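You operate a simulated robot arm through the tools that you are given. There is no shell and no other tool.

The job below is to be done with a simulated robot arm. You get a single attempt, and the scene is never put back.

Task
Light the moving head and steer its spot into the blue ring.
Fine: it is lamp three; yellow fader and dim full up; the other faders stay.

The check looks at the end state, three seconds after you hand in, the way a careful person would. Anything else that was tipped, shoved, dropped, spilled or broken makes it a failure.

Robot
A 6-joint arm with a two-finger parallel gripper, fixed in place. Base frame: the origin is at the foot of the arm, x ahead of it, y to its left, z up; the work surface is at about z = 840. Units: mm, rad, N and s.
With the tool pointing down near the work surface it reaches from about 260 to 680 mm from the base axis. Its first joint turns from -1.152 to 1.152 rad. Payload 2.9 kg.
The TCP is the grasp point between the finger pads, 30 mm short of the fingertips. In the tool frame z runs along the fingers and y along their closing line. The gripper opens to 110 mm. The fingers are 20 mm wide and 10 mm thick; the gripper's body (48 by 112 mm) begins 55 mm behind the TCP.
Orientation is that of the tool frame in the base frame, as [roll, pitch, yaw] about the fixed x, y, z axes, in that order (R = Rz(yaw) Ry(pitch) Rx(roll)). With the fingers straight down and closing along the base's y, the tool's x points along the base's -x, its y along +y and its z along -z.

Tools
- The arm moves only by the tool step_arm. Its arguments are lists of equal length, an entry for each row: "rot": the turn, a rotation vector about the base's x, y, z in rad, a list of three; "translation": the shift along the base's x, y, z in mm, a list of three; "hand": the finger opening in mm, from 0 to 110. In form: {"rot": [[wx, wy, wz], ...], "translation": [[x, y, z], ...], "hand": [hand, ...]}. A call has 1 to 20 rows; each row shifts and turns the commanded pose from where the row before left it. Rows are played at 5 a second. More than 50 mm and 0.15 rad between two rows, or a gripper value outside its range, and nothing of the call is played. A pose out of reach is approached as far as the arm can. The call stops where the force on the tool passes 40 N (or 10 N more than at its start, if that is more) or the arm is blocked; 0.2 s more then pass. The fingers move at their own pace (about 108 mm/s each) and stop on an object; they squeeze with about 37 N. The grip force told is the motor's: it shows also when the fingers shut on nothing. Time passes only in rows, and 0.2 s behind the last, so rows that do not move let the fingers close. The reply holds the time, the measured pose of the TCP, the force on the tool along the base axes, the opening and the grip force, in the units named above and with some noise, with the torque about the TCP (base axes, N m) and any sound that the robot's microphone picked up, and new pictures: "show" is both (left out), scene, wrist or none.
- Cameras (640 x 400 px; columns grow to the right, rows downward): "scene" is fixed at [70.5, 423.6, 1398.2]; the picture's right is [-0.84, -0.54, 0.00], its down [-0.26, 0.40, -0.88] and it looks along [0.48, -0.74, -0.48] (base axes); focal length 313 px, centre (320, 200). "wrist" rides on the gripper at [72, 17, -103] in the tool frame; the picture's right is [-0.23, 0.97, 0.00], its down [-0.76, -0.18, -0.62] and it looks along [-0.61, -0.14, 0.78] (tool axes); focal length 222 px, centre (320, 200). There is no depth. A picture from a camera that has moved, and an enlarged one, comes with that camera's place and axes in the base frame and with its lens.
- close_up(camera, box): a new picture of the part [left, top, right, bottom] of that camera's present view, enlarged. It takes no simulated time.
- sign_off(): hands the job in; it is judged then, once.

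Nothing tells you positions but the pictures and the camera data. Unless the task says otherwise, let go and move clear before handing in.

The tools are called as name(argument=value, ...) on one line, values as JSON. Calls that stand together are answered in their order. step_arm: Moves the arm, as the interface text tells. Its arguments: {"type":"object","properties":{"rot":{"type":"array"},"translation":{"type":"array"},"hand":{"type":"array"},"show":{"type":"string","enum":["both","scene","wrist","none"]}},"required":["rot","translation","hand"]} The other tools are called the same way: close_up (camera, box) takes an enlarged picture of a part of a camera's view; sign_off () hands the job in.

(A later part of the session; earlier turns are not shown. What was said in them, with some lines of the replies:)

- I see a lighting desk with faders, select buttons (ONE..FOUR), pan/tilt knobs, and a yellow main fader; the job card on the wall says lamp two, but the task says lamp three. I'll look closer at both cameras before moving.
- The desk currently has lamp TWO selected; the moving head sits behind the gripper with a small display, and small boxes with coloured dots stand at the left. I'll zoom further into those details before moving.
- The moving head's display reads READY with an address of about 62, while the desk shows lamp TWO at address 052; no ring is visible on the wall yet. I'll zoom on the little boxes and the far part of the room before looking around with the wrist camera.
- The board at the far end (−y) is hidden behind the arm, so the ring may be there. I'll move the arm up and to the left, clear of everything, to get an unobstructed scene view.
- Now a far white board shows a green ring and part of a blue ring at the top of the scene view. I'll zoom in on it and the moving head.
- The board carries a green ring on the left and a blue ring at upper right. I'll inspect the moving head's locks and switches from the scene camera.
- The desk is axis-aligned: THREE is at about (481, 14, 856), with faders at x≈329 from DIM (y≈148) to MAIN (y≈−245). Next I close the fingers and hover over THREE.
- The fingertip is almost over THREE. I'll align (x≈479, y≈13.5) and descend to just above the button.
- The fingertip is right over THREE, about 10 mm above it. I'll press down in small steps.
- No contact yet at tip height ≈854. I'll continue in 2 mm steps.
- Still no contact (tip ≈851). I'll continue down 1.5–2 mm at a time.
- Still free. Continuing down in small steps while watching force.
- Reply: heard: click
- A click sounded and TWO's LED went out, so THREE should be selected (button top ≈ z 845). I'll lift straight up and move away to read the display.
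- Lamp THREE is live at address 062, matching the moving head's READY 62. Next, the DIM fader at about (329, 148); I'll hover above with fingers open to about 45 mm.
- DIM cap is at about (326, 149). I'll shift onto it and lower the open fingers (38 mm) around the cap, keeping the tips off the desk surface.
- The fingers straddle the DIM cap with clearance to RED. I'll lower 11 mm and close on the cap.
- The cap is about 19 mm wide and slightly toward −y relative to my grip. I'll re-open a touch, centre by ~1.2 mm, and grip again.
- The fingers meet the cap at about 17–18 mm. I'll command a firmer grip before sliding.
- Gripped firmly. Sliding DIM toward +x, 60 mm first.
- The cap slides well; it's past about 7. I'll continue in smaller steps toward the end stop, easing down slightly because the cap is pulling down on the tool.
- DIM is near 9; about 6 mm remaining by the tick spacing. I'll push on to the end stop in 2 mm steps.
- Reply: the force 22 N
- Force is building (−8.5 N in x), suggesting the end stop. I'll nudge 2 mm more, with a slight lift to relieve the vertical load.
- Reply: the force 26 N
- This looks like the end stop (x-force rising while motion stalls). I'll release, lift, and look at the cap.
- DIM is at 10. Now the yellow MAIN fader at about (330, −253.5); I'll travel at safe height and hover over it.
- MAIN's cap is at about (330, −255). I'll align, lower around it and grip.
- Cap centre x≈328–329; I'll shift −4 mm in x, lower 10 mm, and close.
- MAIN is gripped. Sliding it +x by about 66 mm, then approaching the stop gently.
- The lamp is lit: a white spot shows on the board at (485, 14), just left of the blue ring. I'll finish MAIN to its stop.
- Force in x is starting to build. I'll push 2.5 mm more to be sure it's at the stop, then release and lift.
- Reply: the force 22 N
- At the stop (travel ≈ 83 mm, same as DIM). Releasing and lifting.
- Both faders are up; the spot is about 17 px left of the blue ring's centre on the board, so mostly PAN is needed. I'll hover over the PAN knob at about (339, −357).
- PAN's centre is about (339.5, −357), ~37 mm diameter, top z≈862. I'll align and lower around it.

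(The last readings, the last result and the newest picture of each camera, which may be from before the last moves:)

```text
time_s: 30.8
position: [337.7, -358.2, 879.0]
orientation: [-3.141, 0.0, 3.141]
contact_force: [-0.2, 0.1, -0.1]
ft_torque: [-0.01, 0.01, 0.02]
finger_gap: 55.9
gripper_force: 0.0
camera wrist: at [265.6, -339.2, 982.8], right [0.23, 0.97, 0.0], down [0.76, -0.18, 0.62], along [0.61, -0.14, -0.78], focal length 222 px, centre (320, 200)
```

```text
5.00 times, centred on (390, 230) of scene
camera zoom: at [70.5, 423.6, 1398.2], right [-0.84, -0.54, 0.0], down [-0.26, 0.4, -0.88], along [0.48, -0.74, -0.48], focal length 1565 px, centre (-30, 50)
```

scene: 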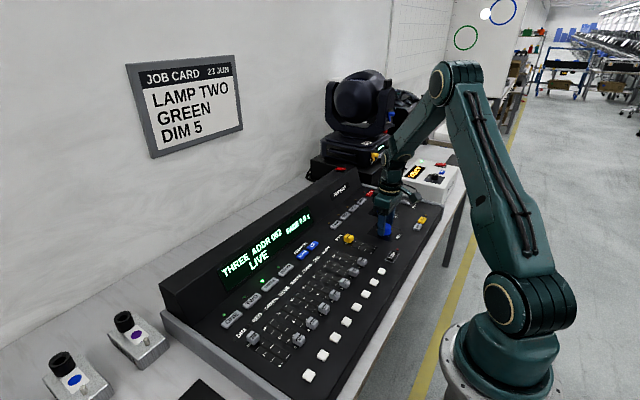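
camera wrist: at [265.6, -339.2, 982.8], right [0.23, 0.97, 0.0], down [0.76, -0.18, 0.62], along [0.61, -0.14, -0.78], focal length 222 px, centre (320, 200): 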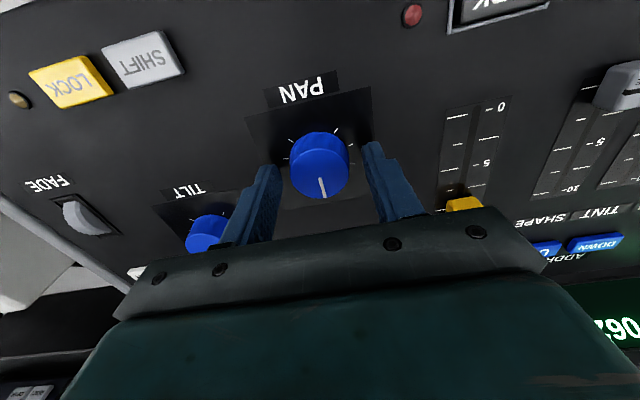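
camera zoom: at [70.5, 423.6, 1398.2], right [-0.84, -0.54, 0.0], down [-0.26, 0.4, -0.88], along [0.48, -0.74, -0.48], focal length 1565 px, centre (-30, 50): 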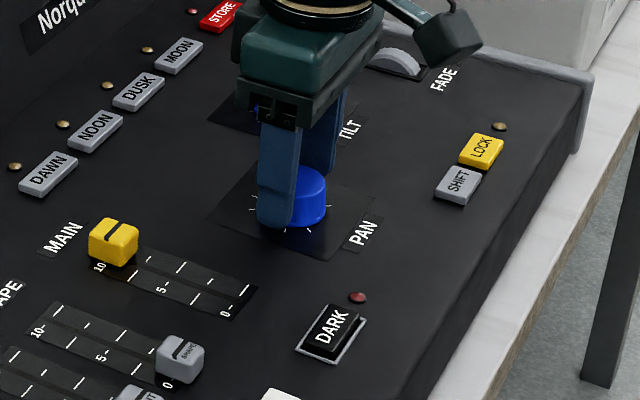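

Fingers straddle the knob. I'll centre by +1 mm in x and y and close onto it.

step_arm(rot=[[0, 0, 0], [0, 0, 0], [0, 0, 0]], translation=[[1, 1, -1], [0, 0, 0], [0, 0, 0]], hand=[44, 34, 28], show="both")

close_up(camera="wrist", box=[220, 60, 420, 220])

close_up(camera="scene", box=[440, 0, 540, 62])

```text
time_s: 31.6
position: [339.9, -357.5, 879.6]
orientation: [-3.135, 0.001, 3.14]
contact_force: [-2.0, -20.1, -4.0]
ft_torque: [-0.81, 0.02, -0.04]
finger_gap: 40.2
gripper_force: 44.9
camera wrist: at [266.8, -339.1, 982.1], right [0.23, 0.97, 0.0], down [0.76, -0.18, 0.63], along [0.61, -0.15, -0.78], focal length 222 px, centre (320, 200)
```

scene: 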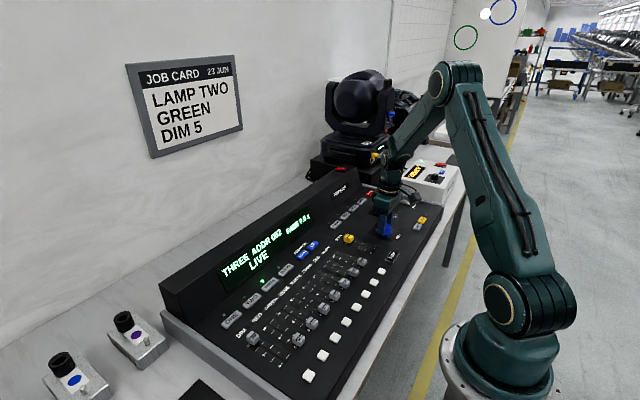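
wrist: 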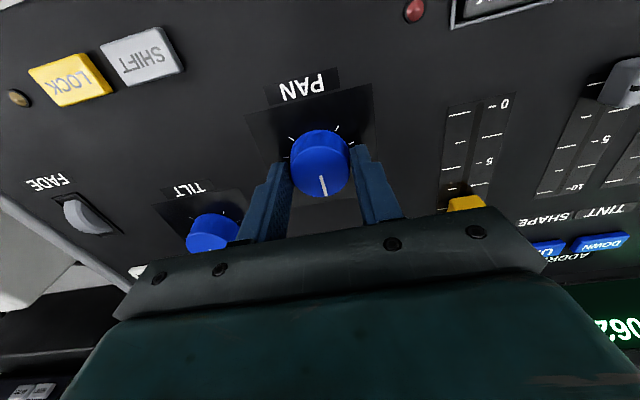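

```text
2.50 times, centred on (320, 140) of wrist
camera zoom: at [266.8, -339.1, 982.1], right [0.23, 0.97, 0.0], down [0.76, -0.18, 0.63], along [0.61, -0.15, -0.78], focal length 555 px, centre (320, 350)
```

zoom: 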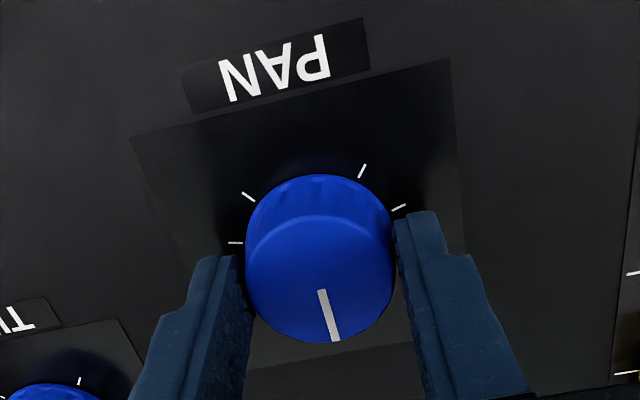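

```text
6.40 times, centred on (490, 31) of scene
camera zoom: at [70.5, 423.1, 1398.3], right [-0.84, -0.54, 0.0], down [-0.26, 0.4, -0.88], along [0.48, -0.73, -0.48], focal length 2004 px, centre (-768, 1282)
```

zoom: 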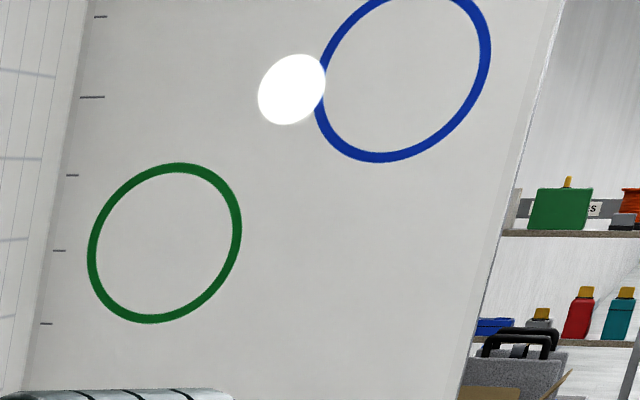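

Gripped (40 mm), with a side load of −20 N in y meaning I'm slightly off-centre. I'll relax it by shifting −y a few mm while holding.

step_arm(rot=[[0, 0, 0], [0, 0, 0]], translation=[[0, -1.5, 0], [0, -1, 0]], hand=[28, 28], show="none")

```text
time_s: 32.2
position: [339.8, -358.3, 879.5]
orientation: [3.141, 0.0, 3.139]
contact_force: [-10.9, -12.9, 12.4]
ft_torque: [-0.57, -0.32, -0.03]
finger_gap: 40.1
gripper_force: 44.8
```

Side load is reduced. Now I'll try a small clockwise turn (−0.1 rad) to learn the PAN sensitivity.

step_arm(rot=[[0, 0, -0.05], [0, 0, -0.05], [0, 0, 0]], translation=[[0, -1, 0], [0, 0, 0], [0, 0, 0]], hand=[28, 28, 28], show="both")

close_up(camera="scene", box=[440, 0, 540, 62])

close_up(camera="wrist", box=[220, 60, 420, 220])

```text
time_s: 33.0
position: [340.3, -358.8, 878.4]
orientation: [3.14, -0.001, 3.041]
contact_force: [-17.7, -1.8, 35.7]
ft_torque: [0.12, 1.02, 0.02]
finger_gap: 39.9
gripper_force: 44.5
camera wrist: at [269.3, -332.8, 982.4], right [0.32, 0.95, 0.0], down [0.74, -0.25, 0.62], along [0.59, -0.2, -0.78], focal length 222 px, centre (320, 200)
```

scene: 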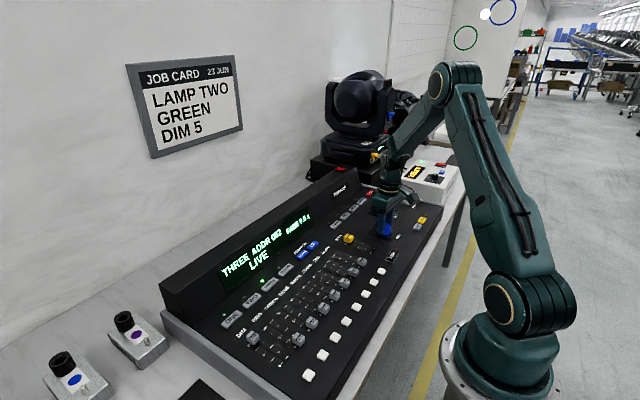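
wrist: 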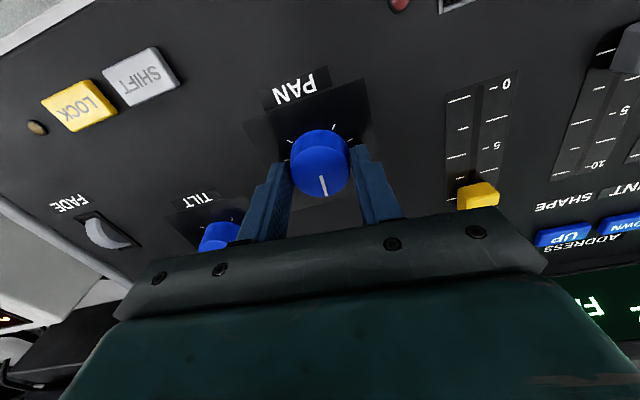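

```text
6.40 times, centred on (490, 31) of scene
camera zoom: at [69.7, 424.0, 1398.1], right [-0.84, -0.54, 0.0], down [-0.26, 0.4, -0.88], along [0.48, -0.74, -0.48], focal length 2004 px, centre (-768, 1282)
```

zoom: 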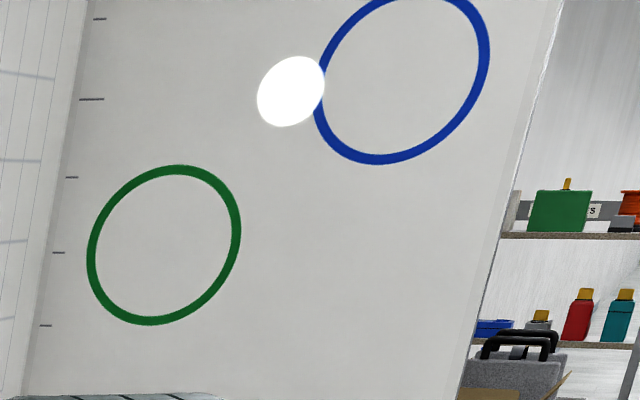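

```text
2.50 times, centred on (320, 140) of wrist
camera zoom: at [269.3, -332.8, 982.4], right [0.32, 0.95, 0.0], down [0.74, -0.25, 0.62], along [0.59, -0.2, -0.78], focal length 555 px, centre (320, 350)
```

zoom: 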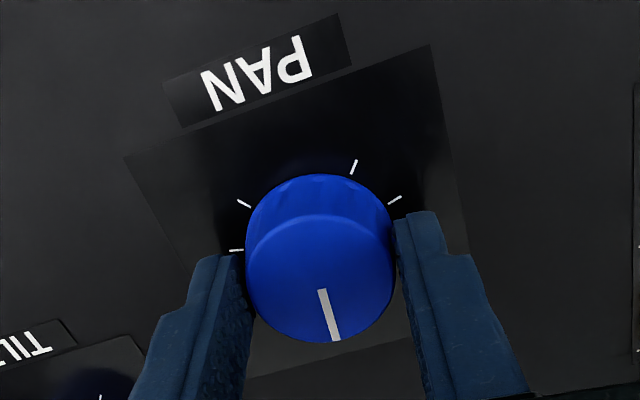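

The knob turned with the gripper by 0.1 rad but the spot did not move; something may be locked. I'll check the desk display and LEDs.

close_up(camera="scene", box=[200, 200, 340, 300])

close_up(camera="scene", box=[340, 130, 440, 260])

close_up(camera="scene", box=[320, 60, 420, 180])

```text
4.00 times, centred on (270, 250) of scene
camera zoom: at [69.7, 424.0, 1398.1], right [-0.84, -0.54, 0.0], down [-0.26, 0.4, -0.88], along [0.48, -0.74, -0.48], focal length 1252 px, centre (520, 0)
```

zoom: 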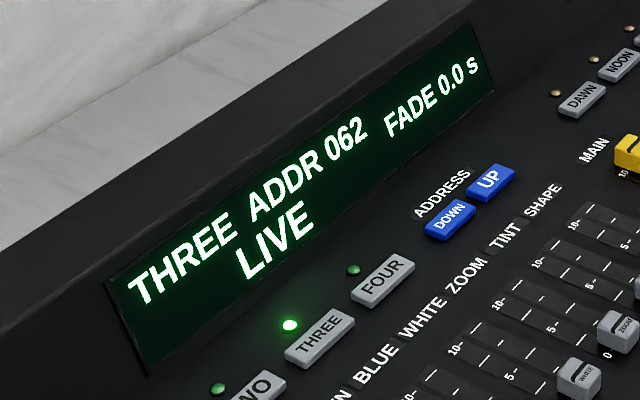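

```text
3.08 times, centred on (390, 195) of scene
camera zoom: at [69.7, 424.0, 1398.1], right [-0.84, -0.54, 0.0], down [-0.26, 0.4, -0.88], along [0.48, -0.74, -0.48], focal length 963 px, centre (105, 215)
```

zoom: 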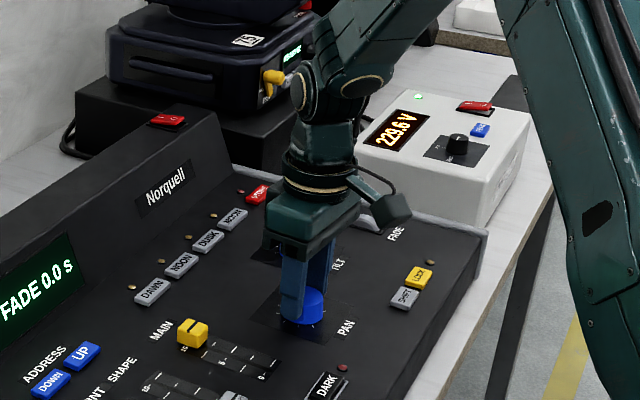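

```text
3.33 times, centred on (370, 120) of scene
camera zoom: at [69.7, 424.0, 1398.1], right [-0.84, -0.54, 0.0], down [-0.26, 0.4, -0.88], along [0.48, -0.74, -0.48], focal length 1044 px, centre (153, 467)
```

zoom: 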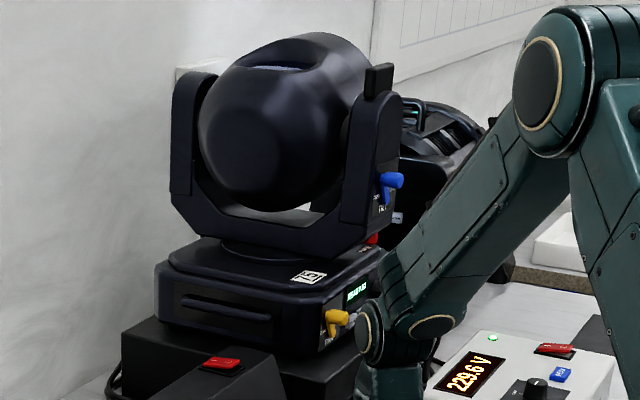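

The display stays LIVE and no lock LED is lit. I'll relax the grip, re-centre to relieve the load, and try a larger turn.

step_arm(rot=[[0, 0, 0], [0, 0, 0]], translation=[[0, 0, 1], [0, 0, 0]], hand=[46, 46], show="wrist")

close_up(camera="wrist", box=[220, 60, 420, 220])

```text
time_s: 33.6
position: [341.4, -357.7, 877.7]
orientation: [3.139, 0.001, 3.043]
contact_force: [-0.2, 0.0, 0.6]
ft_torque: [0.02, 0.03, 0.0]
finger_gap: 46.2
gripper_force: 0.0
camera wrist: at [270.4, -332.2, 981.4], right [0.32, 0.95, 0.0], down [0.74, -0.25, 0.62], along [0.59, -0.2, -0.78], focal length 222 px, centre (320, 200)
```

wrist: 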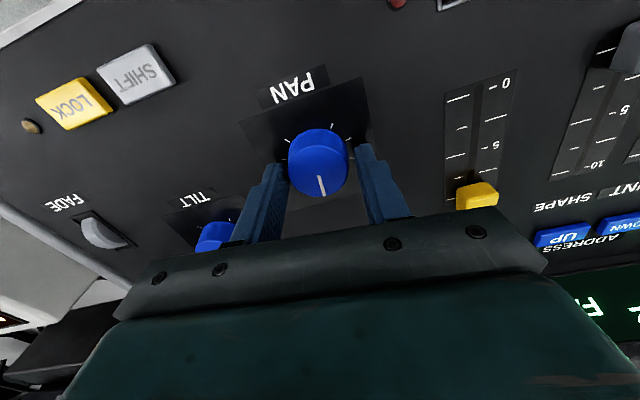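

```text
2.50 times, centred on (320, 140) of wrist
camera zoom: at [270.4, -332.2, 981.4], right [0.32, 0.95, 0.0], down [0.74, -0.25, 0.62], along [0.59, -0.2, -0.78], focal length 555 px, centre (320, 350)
```

zoom: 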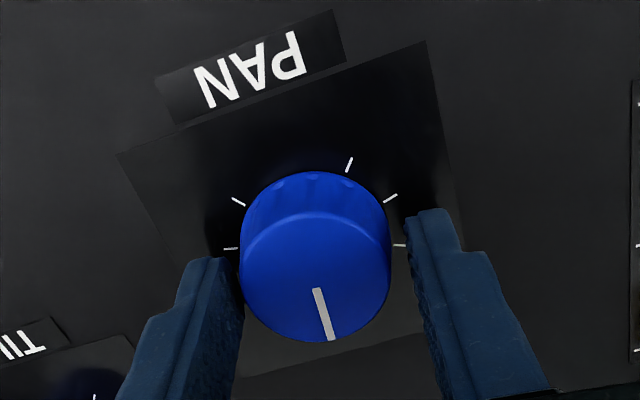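

The knob stayed turned; it sits a bit toward −y between the fingers. I'll centre, re-grip, and turn a further −0.2 rad.

step_arm(rot=[[0, 0, 0], [0, 0, 0], [0, 0, 0], [0, 0, 0]], translation=[[-1, -1.2, 0.5], [0, 0, 0], [0, 0, 0], [0, 0, 0]], hand=[46, 46, 36, 34], show="none")

```text
time_s: 34.6
position: [339.4, -357.6, 879.7]
orientation: [3.139, -0.001, 3.043]
contact_force: [1.9, 10.7, 2.6]
ft_torque: [0.47, -0.08, 0.0]
finger_gap: 40.1
gripper_force: 45.4
```

step_arm(rot=[[0, 0, -0.05], [0, 0, -0.05], [0, 0, -0.05], [0, 0, -0.05], [0, 0, 0]], translation=[[0, 0.5, 0], [0, 0, 0], [0, 0, 0], [0, 0, 0], [0, 0, 0]], hand=[34, 34, 34, 34, 34], show="both")

close_up(camera="scene", box=[440, 0, 540, 62])

close_up(camera="wrist", box=[220, 60, 420, 220])

```text
time_s: 35.8
position: [338.4, -357.3, 878.6]
orientation: [-3.14, -0.002, 2.844]
contact_force: [-1.9, 17.7, 10.6]
ft_torque: [0.73, 0.26, -0.02]
finger_gap: 40.4
gripper_force: 45.2
camera wrist: at [275.4, -319.5, 982.4], right [0.5, 0.86, 0.0], down [0.68, -0.39, 0.62], along [0.54, -0.31, -0.78], focal length 222 px, centre (320, 200)
```

scene: 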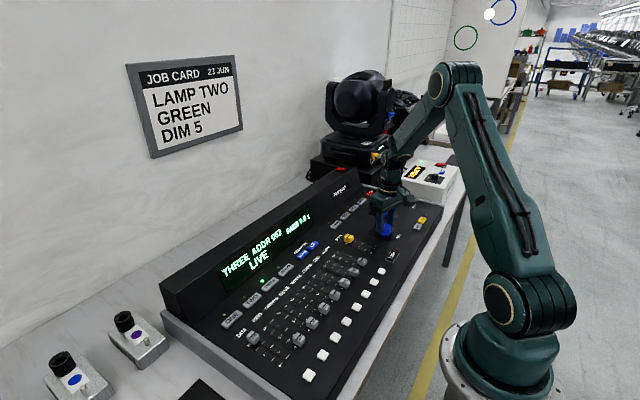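
wrist: 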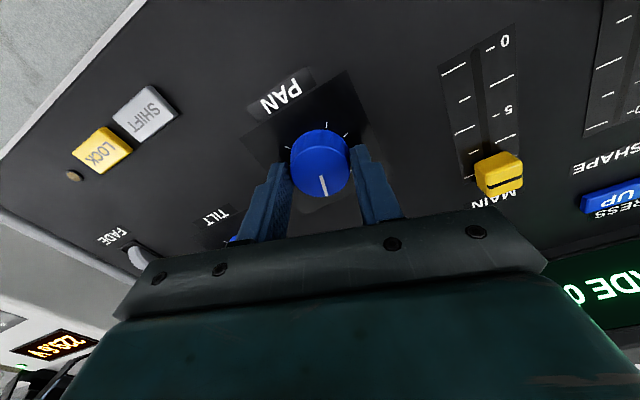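

```text
6.40 times, centred on (490, 31) of scene
camera zoom: at [70.4, 424.2, 1398.0], right [-0.84, -0.54, 0.0], down [-0.26, 0.4, -0.88], along [0.48, -0.74, -0.48], focal length 2004 px, centre (-768, 1282)
```

zoom: 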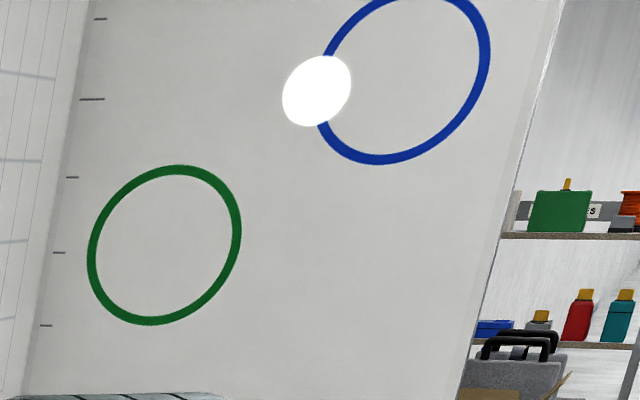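

```text
2.50 times, centred on (320, 140) of wrist
camera zoom: at [275.4, -319.5, 982.4], right [0.5, 0.86, 0.0], down [0.68, -0.39, 0.62], along [0.54, -0.31, -0.78], focal length 555 px, centre (320, 350)
```

zoom: 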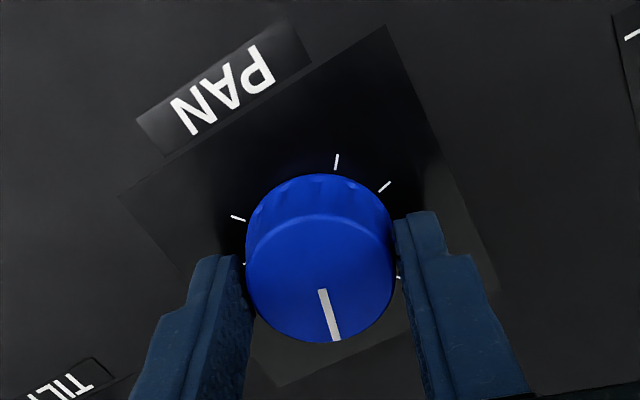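

The spot moved right, toward the ring: turning clockwise is the correct direction. I'll continue −0.2 rad and relieve the y load.

step_arm(rot=[[0, 0, -0.05], [0, 0, -0.05], [0, 0, -0.05], [0, 0, -0.05], [0, 0, 0]], translation=[[0, 1, 0], [0, 0.5, 0], [0, 0, 0], [0, 0, 0], [0, 0, 0]], hand=[34, 34, 34, 34, 34], show="scene")

close_up(camera="scene", box=[440, 0, 540, 62])

```text
time_s: 37.0
position: [339.5, -358.6, 878.3]
orientation: [-3.138, -0.001, 2.64]
contact_force: [-4.6, -0.9, -9.2]
ft_torque: [-0.57, -0.49, 0.01]
finger_gap: 39.9
gripper_force: 44.9
```

scene: 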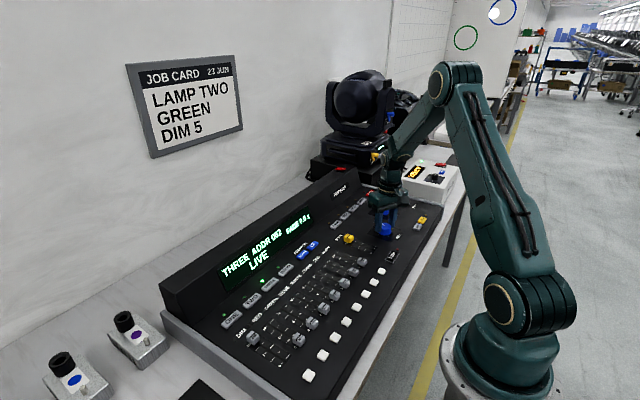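

```text
6.40 times, centred on (490, 31) of scene
camera zoom: at [70.5, 423.5, 1398.2], right [-0.84, -0.54, 0.0], down [-0.26, 0.4, -0.88], along [0.48, -0.74, -0.48], focal length 2004 px, centre (-768, 1282)
```

zoom: 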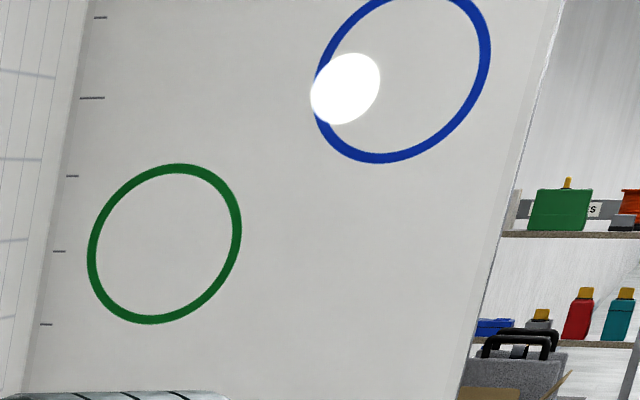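

Spot now at (346, 89) in the zoom, ring centre about (403, 70). Sensitivity ≈ 145 px/rad, so about −0.4 rad more; doing −0.2 first.

step_arm(rot=[[0, 0, -0.05], [0, 0, -0.05], [0, 0, -0.05], [0, 0, -0.05], [0, 0, 0]], translation=[[0, 0, 0], [0, 0, 0], [0, 0, 0], [0, 0, 0], [0, 0, 0]], hand=[34, 34, 34, 34, 34], show="scene")

close_up(camera="scene", box=[440, 0, 540, 62])

```text
time_s: 38.2
position: [340.2, -357.2, 879.1]
orientation: [-3.141, -0.001, 2.44]
contact_force: [-11.1, -8.7, 0.3]
ft_torque: [-0.1, 0.45, 0.01]
finger_gap: 40.2
gripper_force: 44.7
```

scene: 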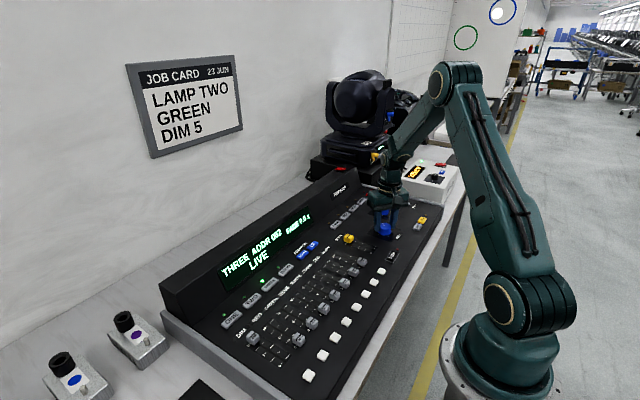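

```text
6.40 times, centred on (490, 31) of scene
camera zoom: at [70.3, 423.4, 1398.3], right [-0.84, -0.54, 0.0], down [-0.26, 0.4, -0.88], along [0.48, -0.74, -0.48], focal length 2004 px, centre (-768, 1282)
```

zoom: 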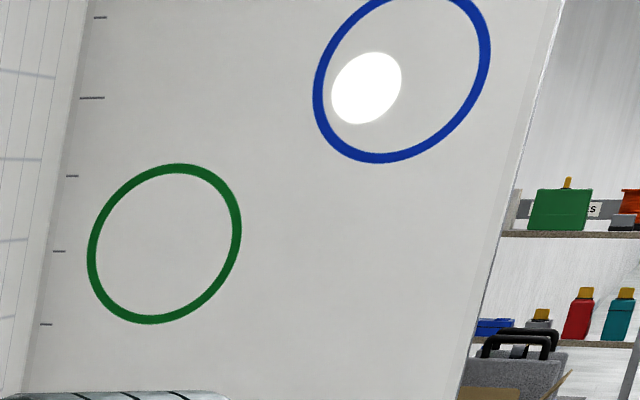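

Spot (366, 87): about 37 zoom-px still to go. Another −0.25 rad.

step_arm(rot=[[0, 0, -0.05], [0, 0, -0.05], [0, 0, -0.05], [0, 0, -0.05], [0, 0, -0.05], [0, 0, 0]], translation=[[-0.5, -0.5, 0], [-0.5, -0.5, 0], [0, 0, 0], [0, 0, 0], [0, 0, 0], [0, 0, 0]], hand=[34, 34, 34, 34, 34, 34], show="both")

close_up(camera="scene", box=[440, 0, 540, 62])

```text
time_s: 39.6
position: [340.1, -356.8, 880.2]
orientation: [3.139, 0.002, 2.194]
contact_force: [2.3, -1.6, -5.4]
ft_torque: [0.12, -0.11, 0.01]
finger_gap: 40.0
gripper_force: 45.3
camera wrist: at [311.1, -287.9, 982.5], right [0.92, 0.38, 0.0], down [0.3, -0.72, 0.62], along [0.24, -0.57, -0.78], focal length 222 px, centre (320, 200)
```

scene: 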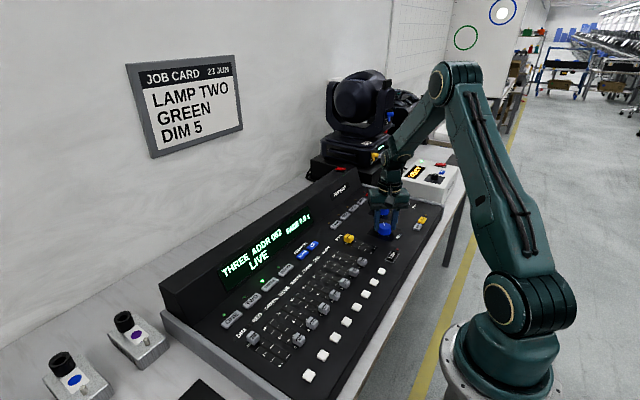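
wrist: 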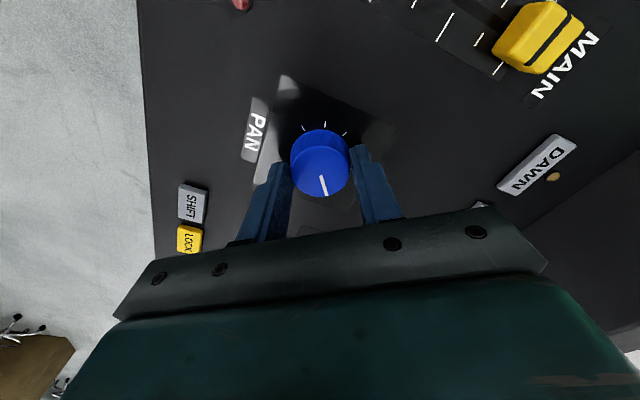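

```text
6.40 times, centred on (490, 31) of scene
camera zoom: at [70.6, 423.5, 1398.2], right [-0.84, -0.54, 0.0], down [-0.26, 0.4, -0.88], along [0.48, -0.74, -0.48], focal length 2004 px, centre (-768, 1282)
```

zoom: 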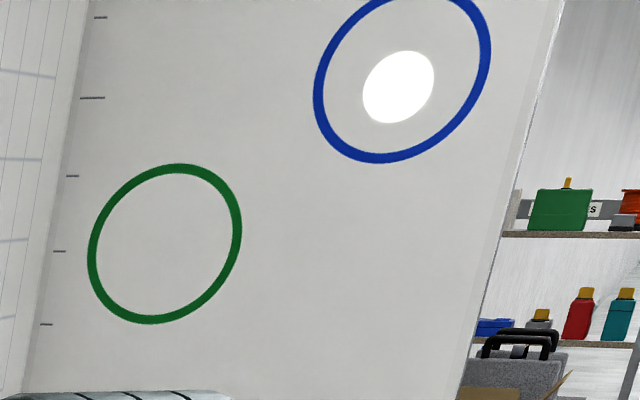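

The spot is now well inside the blue ring (398, 86 vs. ring centre ≈ (403, 71), ring radius ≈ 89, spot radius ≈ 36). I'll release gently, lift straight up, and verify it stays.

step_arm(rot=[[0, 0, 0], [0, 0, 0], [0, 0, 0], [0, 0, 0], [0, 0, 0], [0, 0, 0]], translation=[[0, 0, 0], [0, 0, 0], [0, 0, 10], [0, 0, 30], [0, 0, 40], [0, 0, 0]], hand=[50, 54, 54, 54, 54, 54], show="both")

close_up(camera="scene", box=[440, 0, 540, 62])

close_up(camera="wrist", box=[120, 0, 520, 250])

```text
time_s: 41.0
position: [336.8, -358.4, 957.9]
orientation: [-3.141, -0.001, 2.194]
contact_force: [0.5, 0.1, -0.2]
ft_torque: [-0.05, 0.01, 0.0]
finger_gap: 54.0
gripper_force: 0.0
camera wrist: at [308.8, -289.2, 1061.7], right [0.92, 0.38, 0.0], down [0.3, -0.72, 0.62], along [0.24, -0.58, -0.78], focal length 222 px, centre (320, 200)
```

scene: 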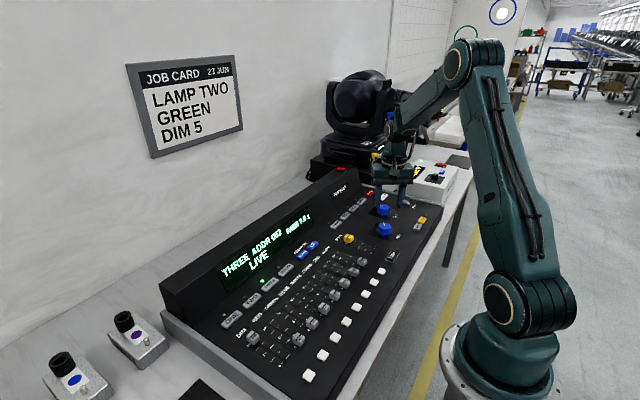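
wrist: 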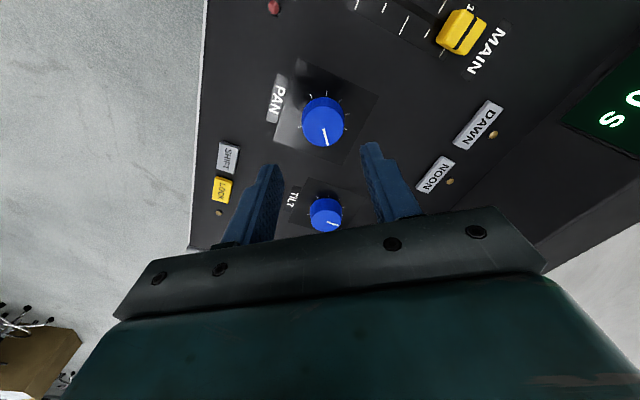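

```text
6.40 times, centred on (490, 31) of scene
camera zoom: at [70.5, 423.6, 1398.2], right [-0.84, -0.54, 0.0], down [-0.26, 0.4, -0.88], along [0.48, -0.74, -0.48], focal length 2004 px, centre (-768, 1282)
```

zoom: 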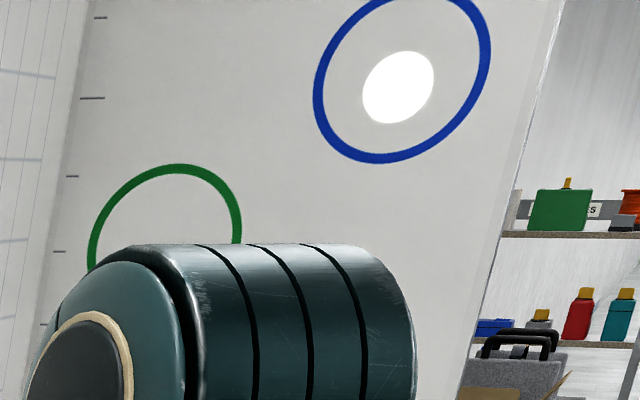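

```text
1.60 times, centred on (320, 125) of wrist
camera zoom: at [308.8, -289.2, 1061.7], right [0.92, 0.38, 0.0], down [0.3, -0.72, 0.62], along [0.24, -0.58, -0.78], focal length 355 px, centre (320, 320)
```

zoom: 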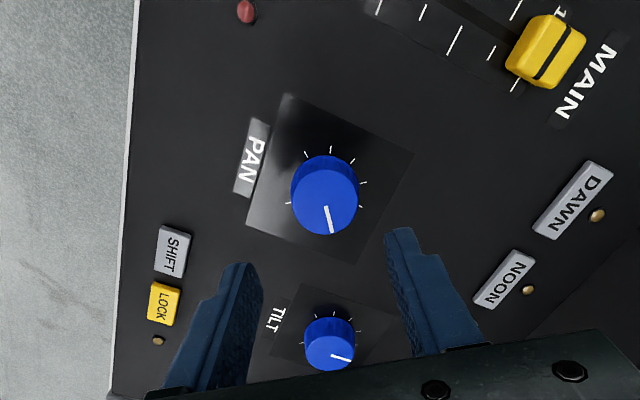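

The spot holds inside the blue ring. I'll retreat up and back to the left with the wrist unwound, then verify the faders and overall scene.

step_arm(rot=[[0, 0, 0], [0, 0, 0.12], [0, 0, 0.12], [0, 0, 0.12], [0, 0, 0.12], [0, 0, 0.12], [0, 0, 0.12], [0, 0, 0.12], [0, 0, 0.11], [0, 0, 0], [0, 0, 0]], translation=[[0, 0, 40], [0, 20, 30], [0, 40, 20], [0, 40, 20], [0, 45, 10], [0, 45, 10], [0, 45, 10], [0, 45, 10], [0, 45, 10], [0, 45, 10], [0, 45, 10]], hand=[54, 60, 70, 80, 90, 100, 110, 110, 110, 110, 110], show="both")

close_up(camera="scene", box=[440, 0, 540, 62])

close_up(camera="scene", box=[200, 180, 440, 390])

close_up(camera="wrist", box=[60, 0, 400, 200])

```text
time_s: 43.4
position: [338.2, 57.1, 1139.9]
orientation: [-3.141, 0.001, -3.14]
contact_force: [-0.9, 1.0, 0.0]
ft_torque: [-0.02, 0.03, -0.02]
finger_gap: 109.8
gripper_force: 0.0
camera wrist: at [265.2, 74.7, 1242.7], right [0.23, 0.97, 0.0], down [0.76, -0.18, 0.62], along [0.61, -0.14, -0.78], focal length 222 px, centre (320, 200)
```

scene: 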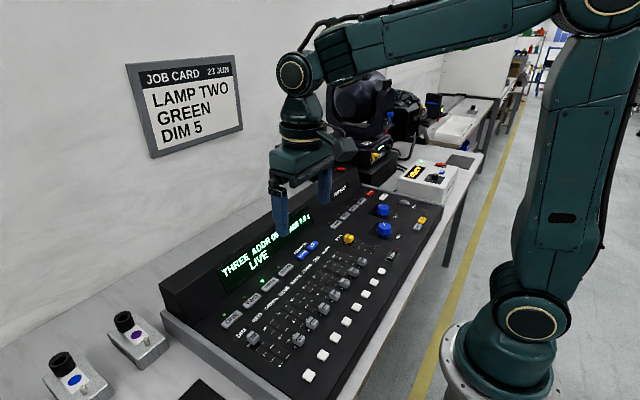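
wrist: 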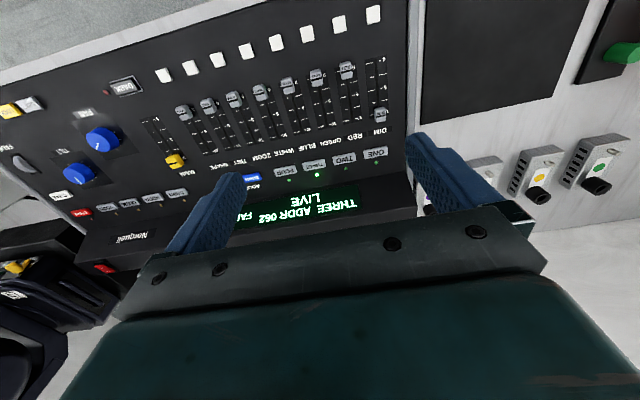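

```text
6.40 times, centred on (490, 31) of scene
camera zoom: at [70.5, 423.6, 1398.2], right [-0.84, -0.54, 0.0], down [-0.26, 0.4, -0.88], along [0.48, -0.74, -0.48], focal length 2004 px, centre (-768, 1282)
```

zoom: 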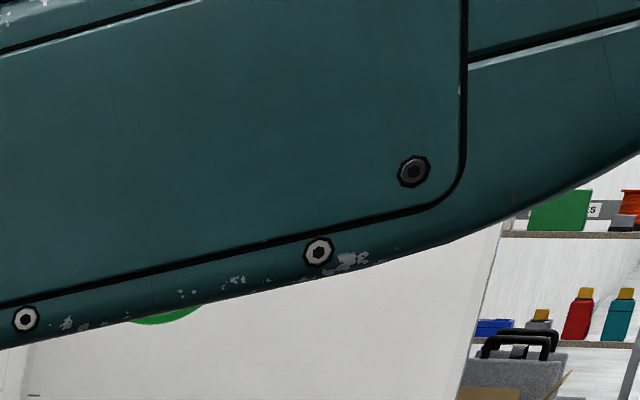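

```text
1.90 times, centred on (320, 285) of scene
camera zoom: at [70.5, 423.6, 1398.2], right [-0.84, -0.54, 0.0], down [-0.26, 0.4, -0.88], along [0.48, -0.74, -0.48], focal length 596 px, centre (320, 38)
```

zoom: 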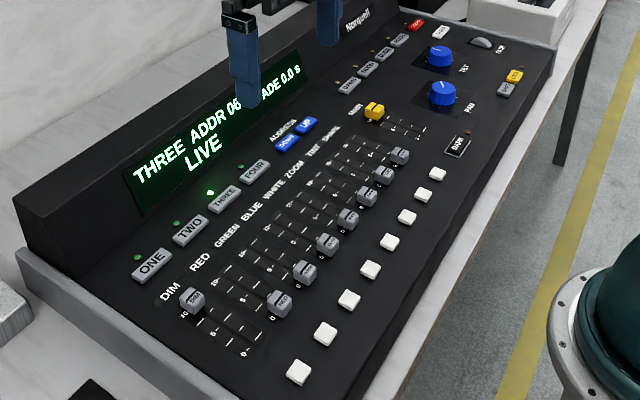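

```text
1.88 times, centred on (230, 100) of wrist
camera zoom: at [265.2, 74.7, 1242.7], right [0.23, 0.97, 0.0], down [0.76, -0.18, 0.62], along [0.61, -0.14, -0.78], focal length 418 px, centre (489, 388)
```

zoom: 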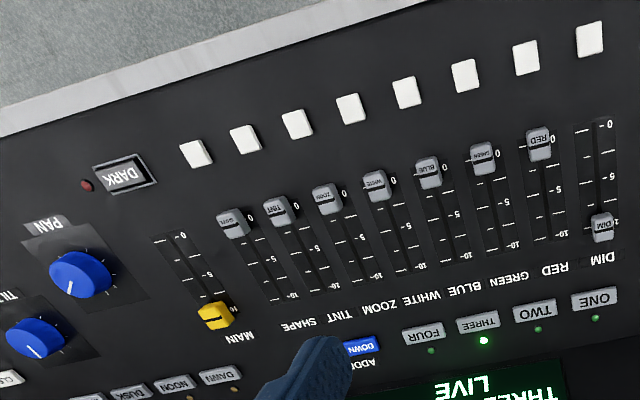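

Faders: DIM and MAIN at 10, all others still at 0, lamp THREE live. The arm hides the board, so I'll shift forward a bit for a last look at the spot.

step_arm(rot=[[0, 0, 0], [0, 0, 0], [0, 0, 0], [0, 0, 0], [0, 0, 0]], translation=[[30, 0, -30], [30, 0, -30], [25, 0, -25], [0, 0, 0], [0, 0, 0]], hand=[110, 110, 110, 110, 110], show="scene")

close_up(camera="scene", box=[440, 0, 540, 62])

close_up(camera="scene", box=[300, 60, 460, 190])

```text
time_s: 44.6
position: [425.1, 57.2, 1053.3]
orientation: [-3.142, 0.0, -3.14]
contact_force: [-0.3, 0.0, -0.4]
ft_torque: [0.02, 0.01, 0.0]
finger_gap: 110.1
gripper_force: 0.0
```

scene: 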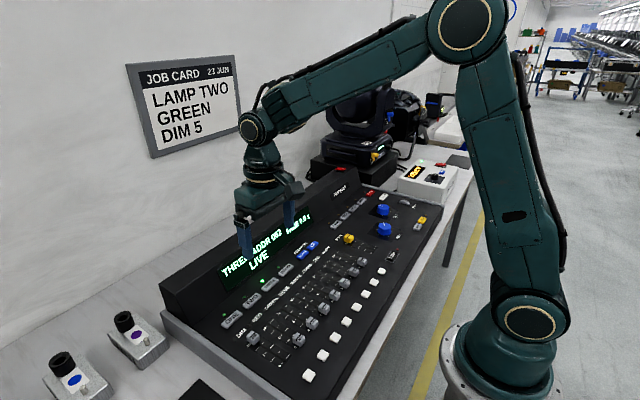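

```text
6.40 times, centred on (490, 31) of scene
camera zoom: at [70.5, 423.6, 1398.2], right [-0.84, -0.54, 0.0], down [-0.26, 0.4, -0.88], along [0.48, -0.74, -0.48], focal length 2004 px, centre (-768, 1282)
```

zoom: 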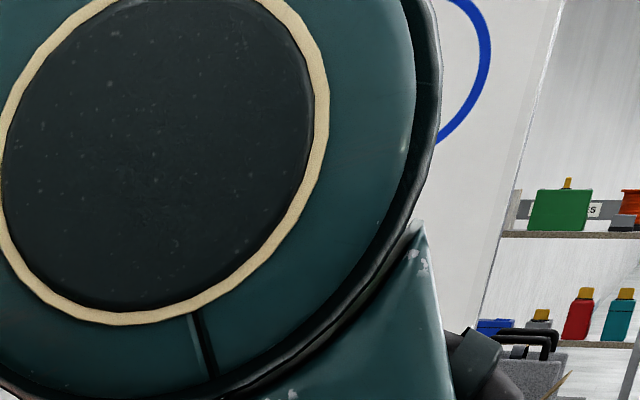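

```text
3.08 times, centred on (380, 125) of scene
camera zoom: at [70.5, 423.6, 1398.2], right [-0.84, -0.54, 0.0], down [-0.26, 0.4, -0.88], along [0.48, -0.74, -0.48], focal length 963 px, centre (135, 431)
```

zoom: 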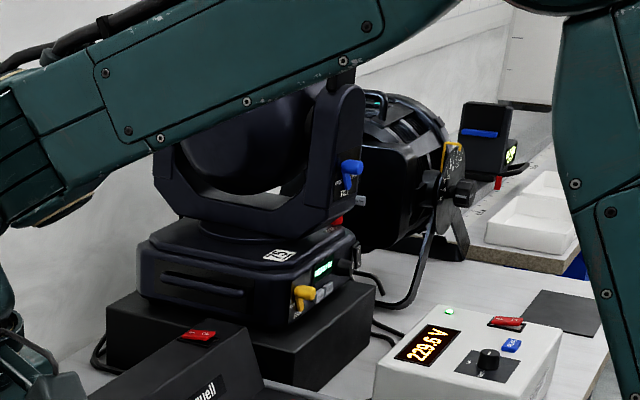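

The elbow still covers the ring. I'll go forward and down a little more (staying ~100 mm above the desk, left of its screen area), as in an earlier pose that showed both rings.

step_arm(rot=[[0, 0, 0], [0, 0, 0], [0, 0, 0], [0, 0, 0]], translation=[[15, 0, -30], [15, 0, -30], [10, 0, -20], [0, 0, 0]], hand=[110, 110, 110, 110], show="scene")

close_up(camera="scene", box=[440, 0, 540, 62])

```text
time_s: 45.6
position: [464.1, 56.4, 974.2]
orientation: [3.141, 0.001, -3.14]
contact_force: [0.4, 0.2, 0.2]
ft_torque: [0.0, -0.01, -0.01]
finger_gap: 109.8
gripper_force: 0.1
```

scene: 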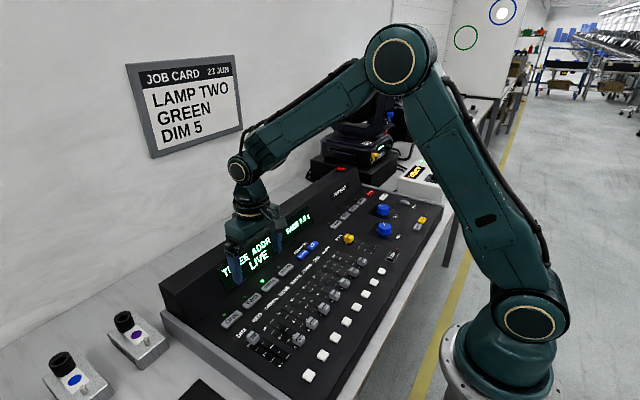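

```text
6.40 times, centred on (490, 31) of scene
camera zoom: at [70.5, 423.6, 1398.2], right [-0.84, -0.54, 0.0], down [-0.26, 0.4, -0.88], along [0.48, -0.74, -0.48], focal length 2004 px, centre (-768, 1282)
```

zoom: 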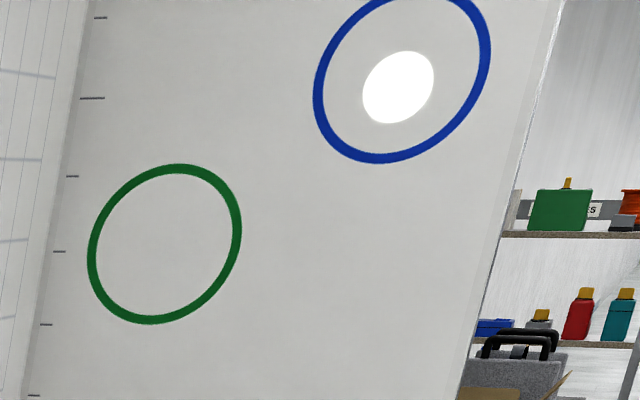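

The spot sits steadily inside the blue ring. Lamp THREE is live at address 062, DIM and the yellow MAIN fader are at 10, the other faders are untouched at 0, and the arm is clear of everything. I'm handing in.

sign_off()

```text
The job is handed in.
```

I've lit the moving head and steered its spot into the blue ring, then handed the job in. The sign-off gave no verdict, so this is what I saw in the last pictures.

- **Lamp:** lamp three is selected and live at address 062, which matches the "READY 62" on the moving head. I followed your instruction rather than the wall card, which says lamp two.
- **Faders:** the dim fader and the yellow main fader are both at their upper stops, at 10. The other seven faders are still at 0.
- **Spot:** it sits fully inside the blue ring, slightly below centre. It stayed there after I let go of the pan knob. I did not touch tilt.
- **Rest of the scene:** I saw nothing tipped, shoved or dropped, and the open gripper is about 100 mm above the desk.
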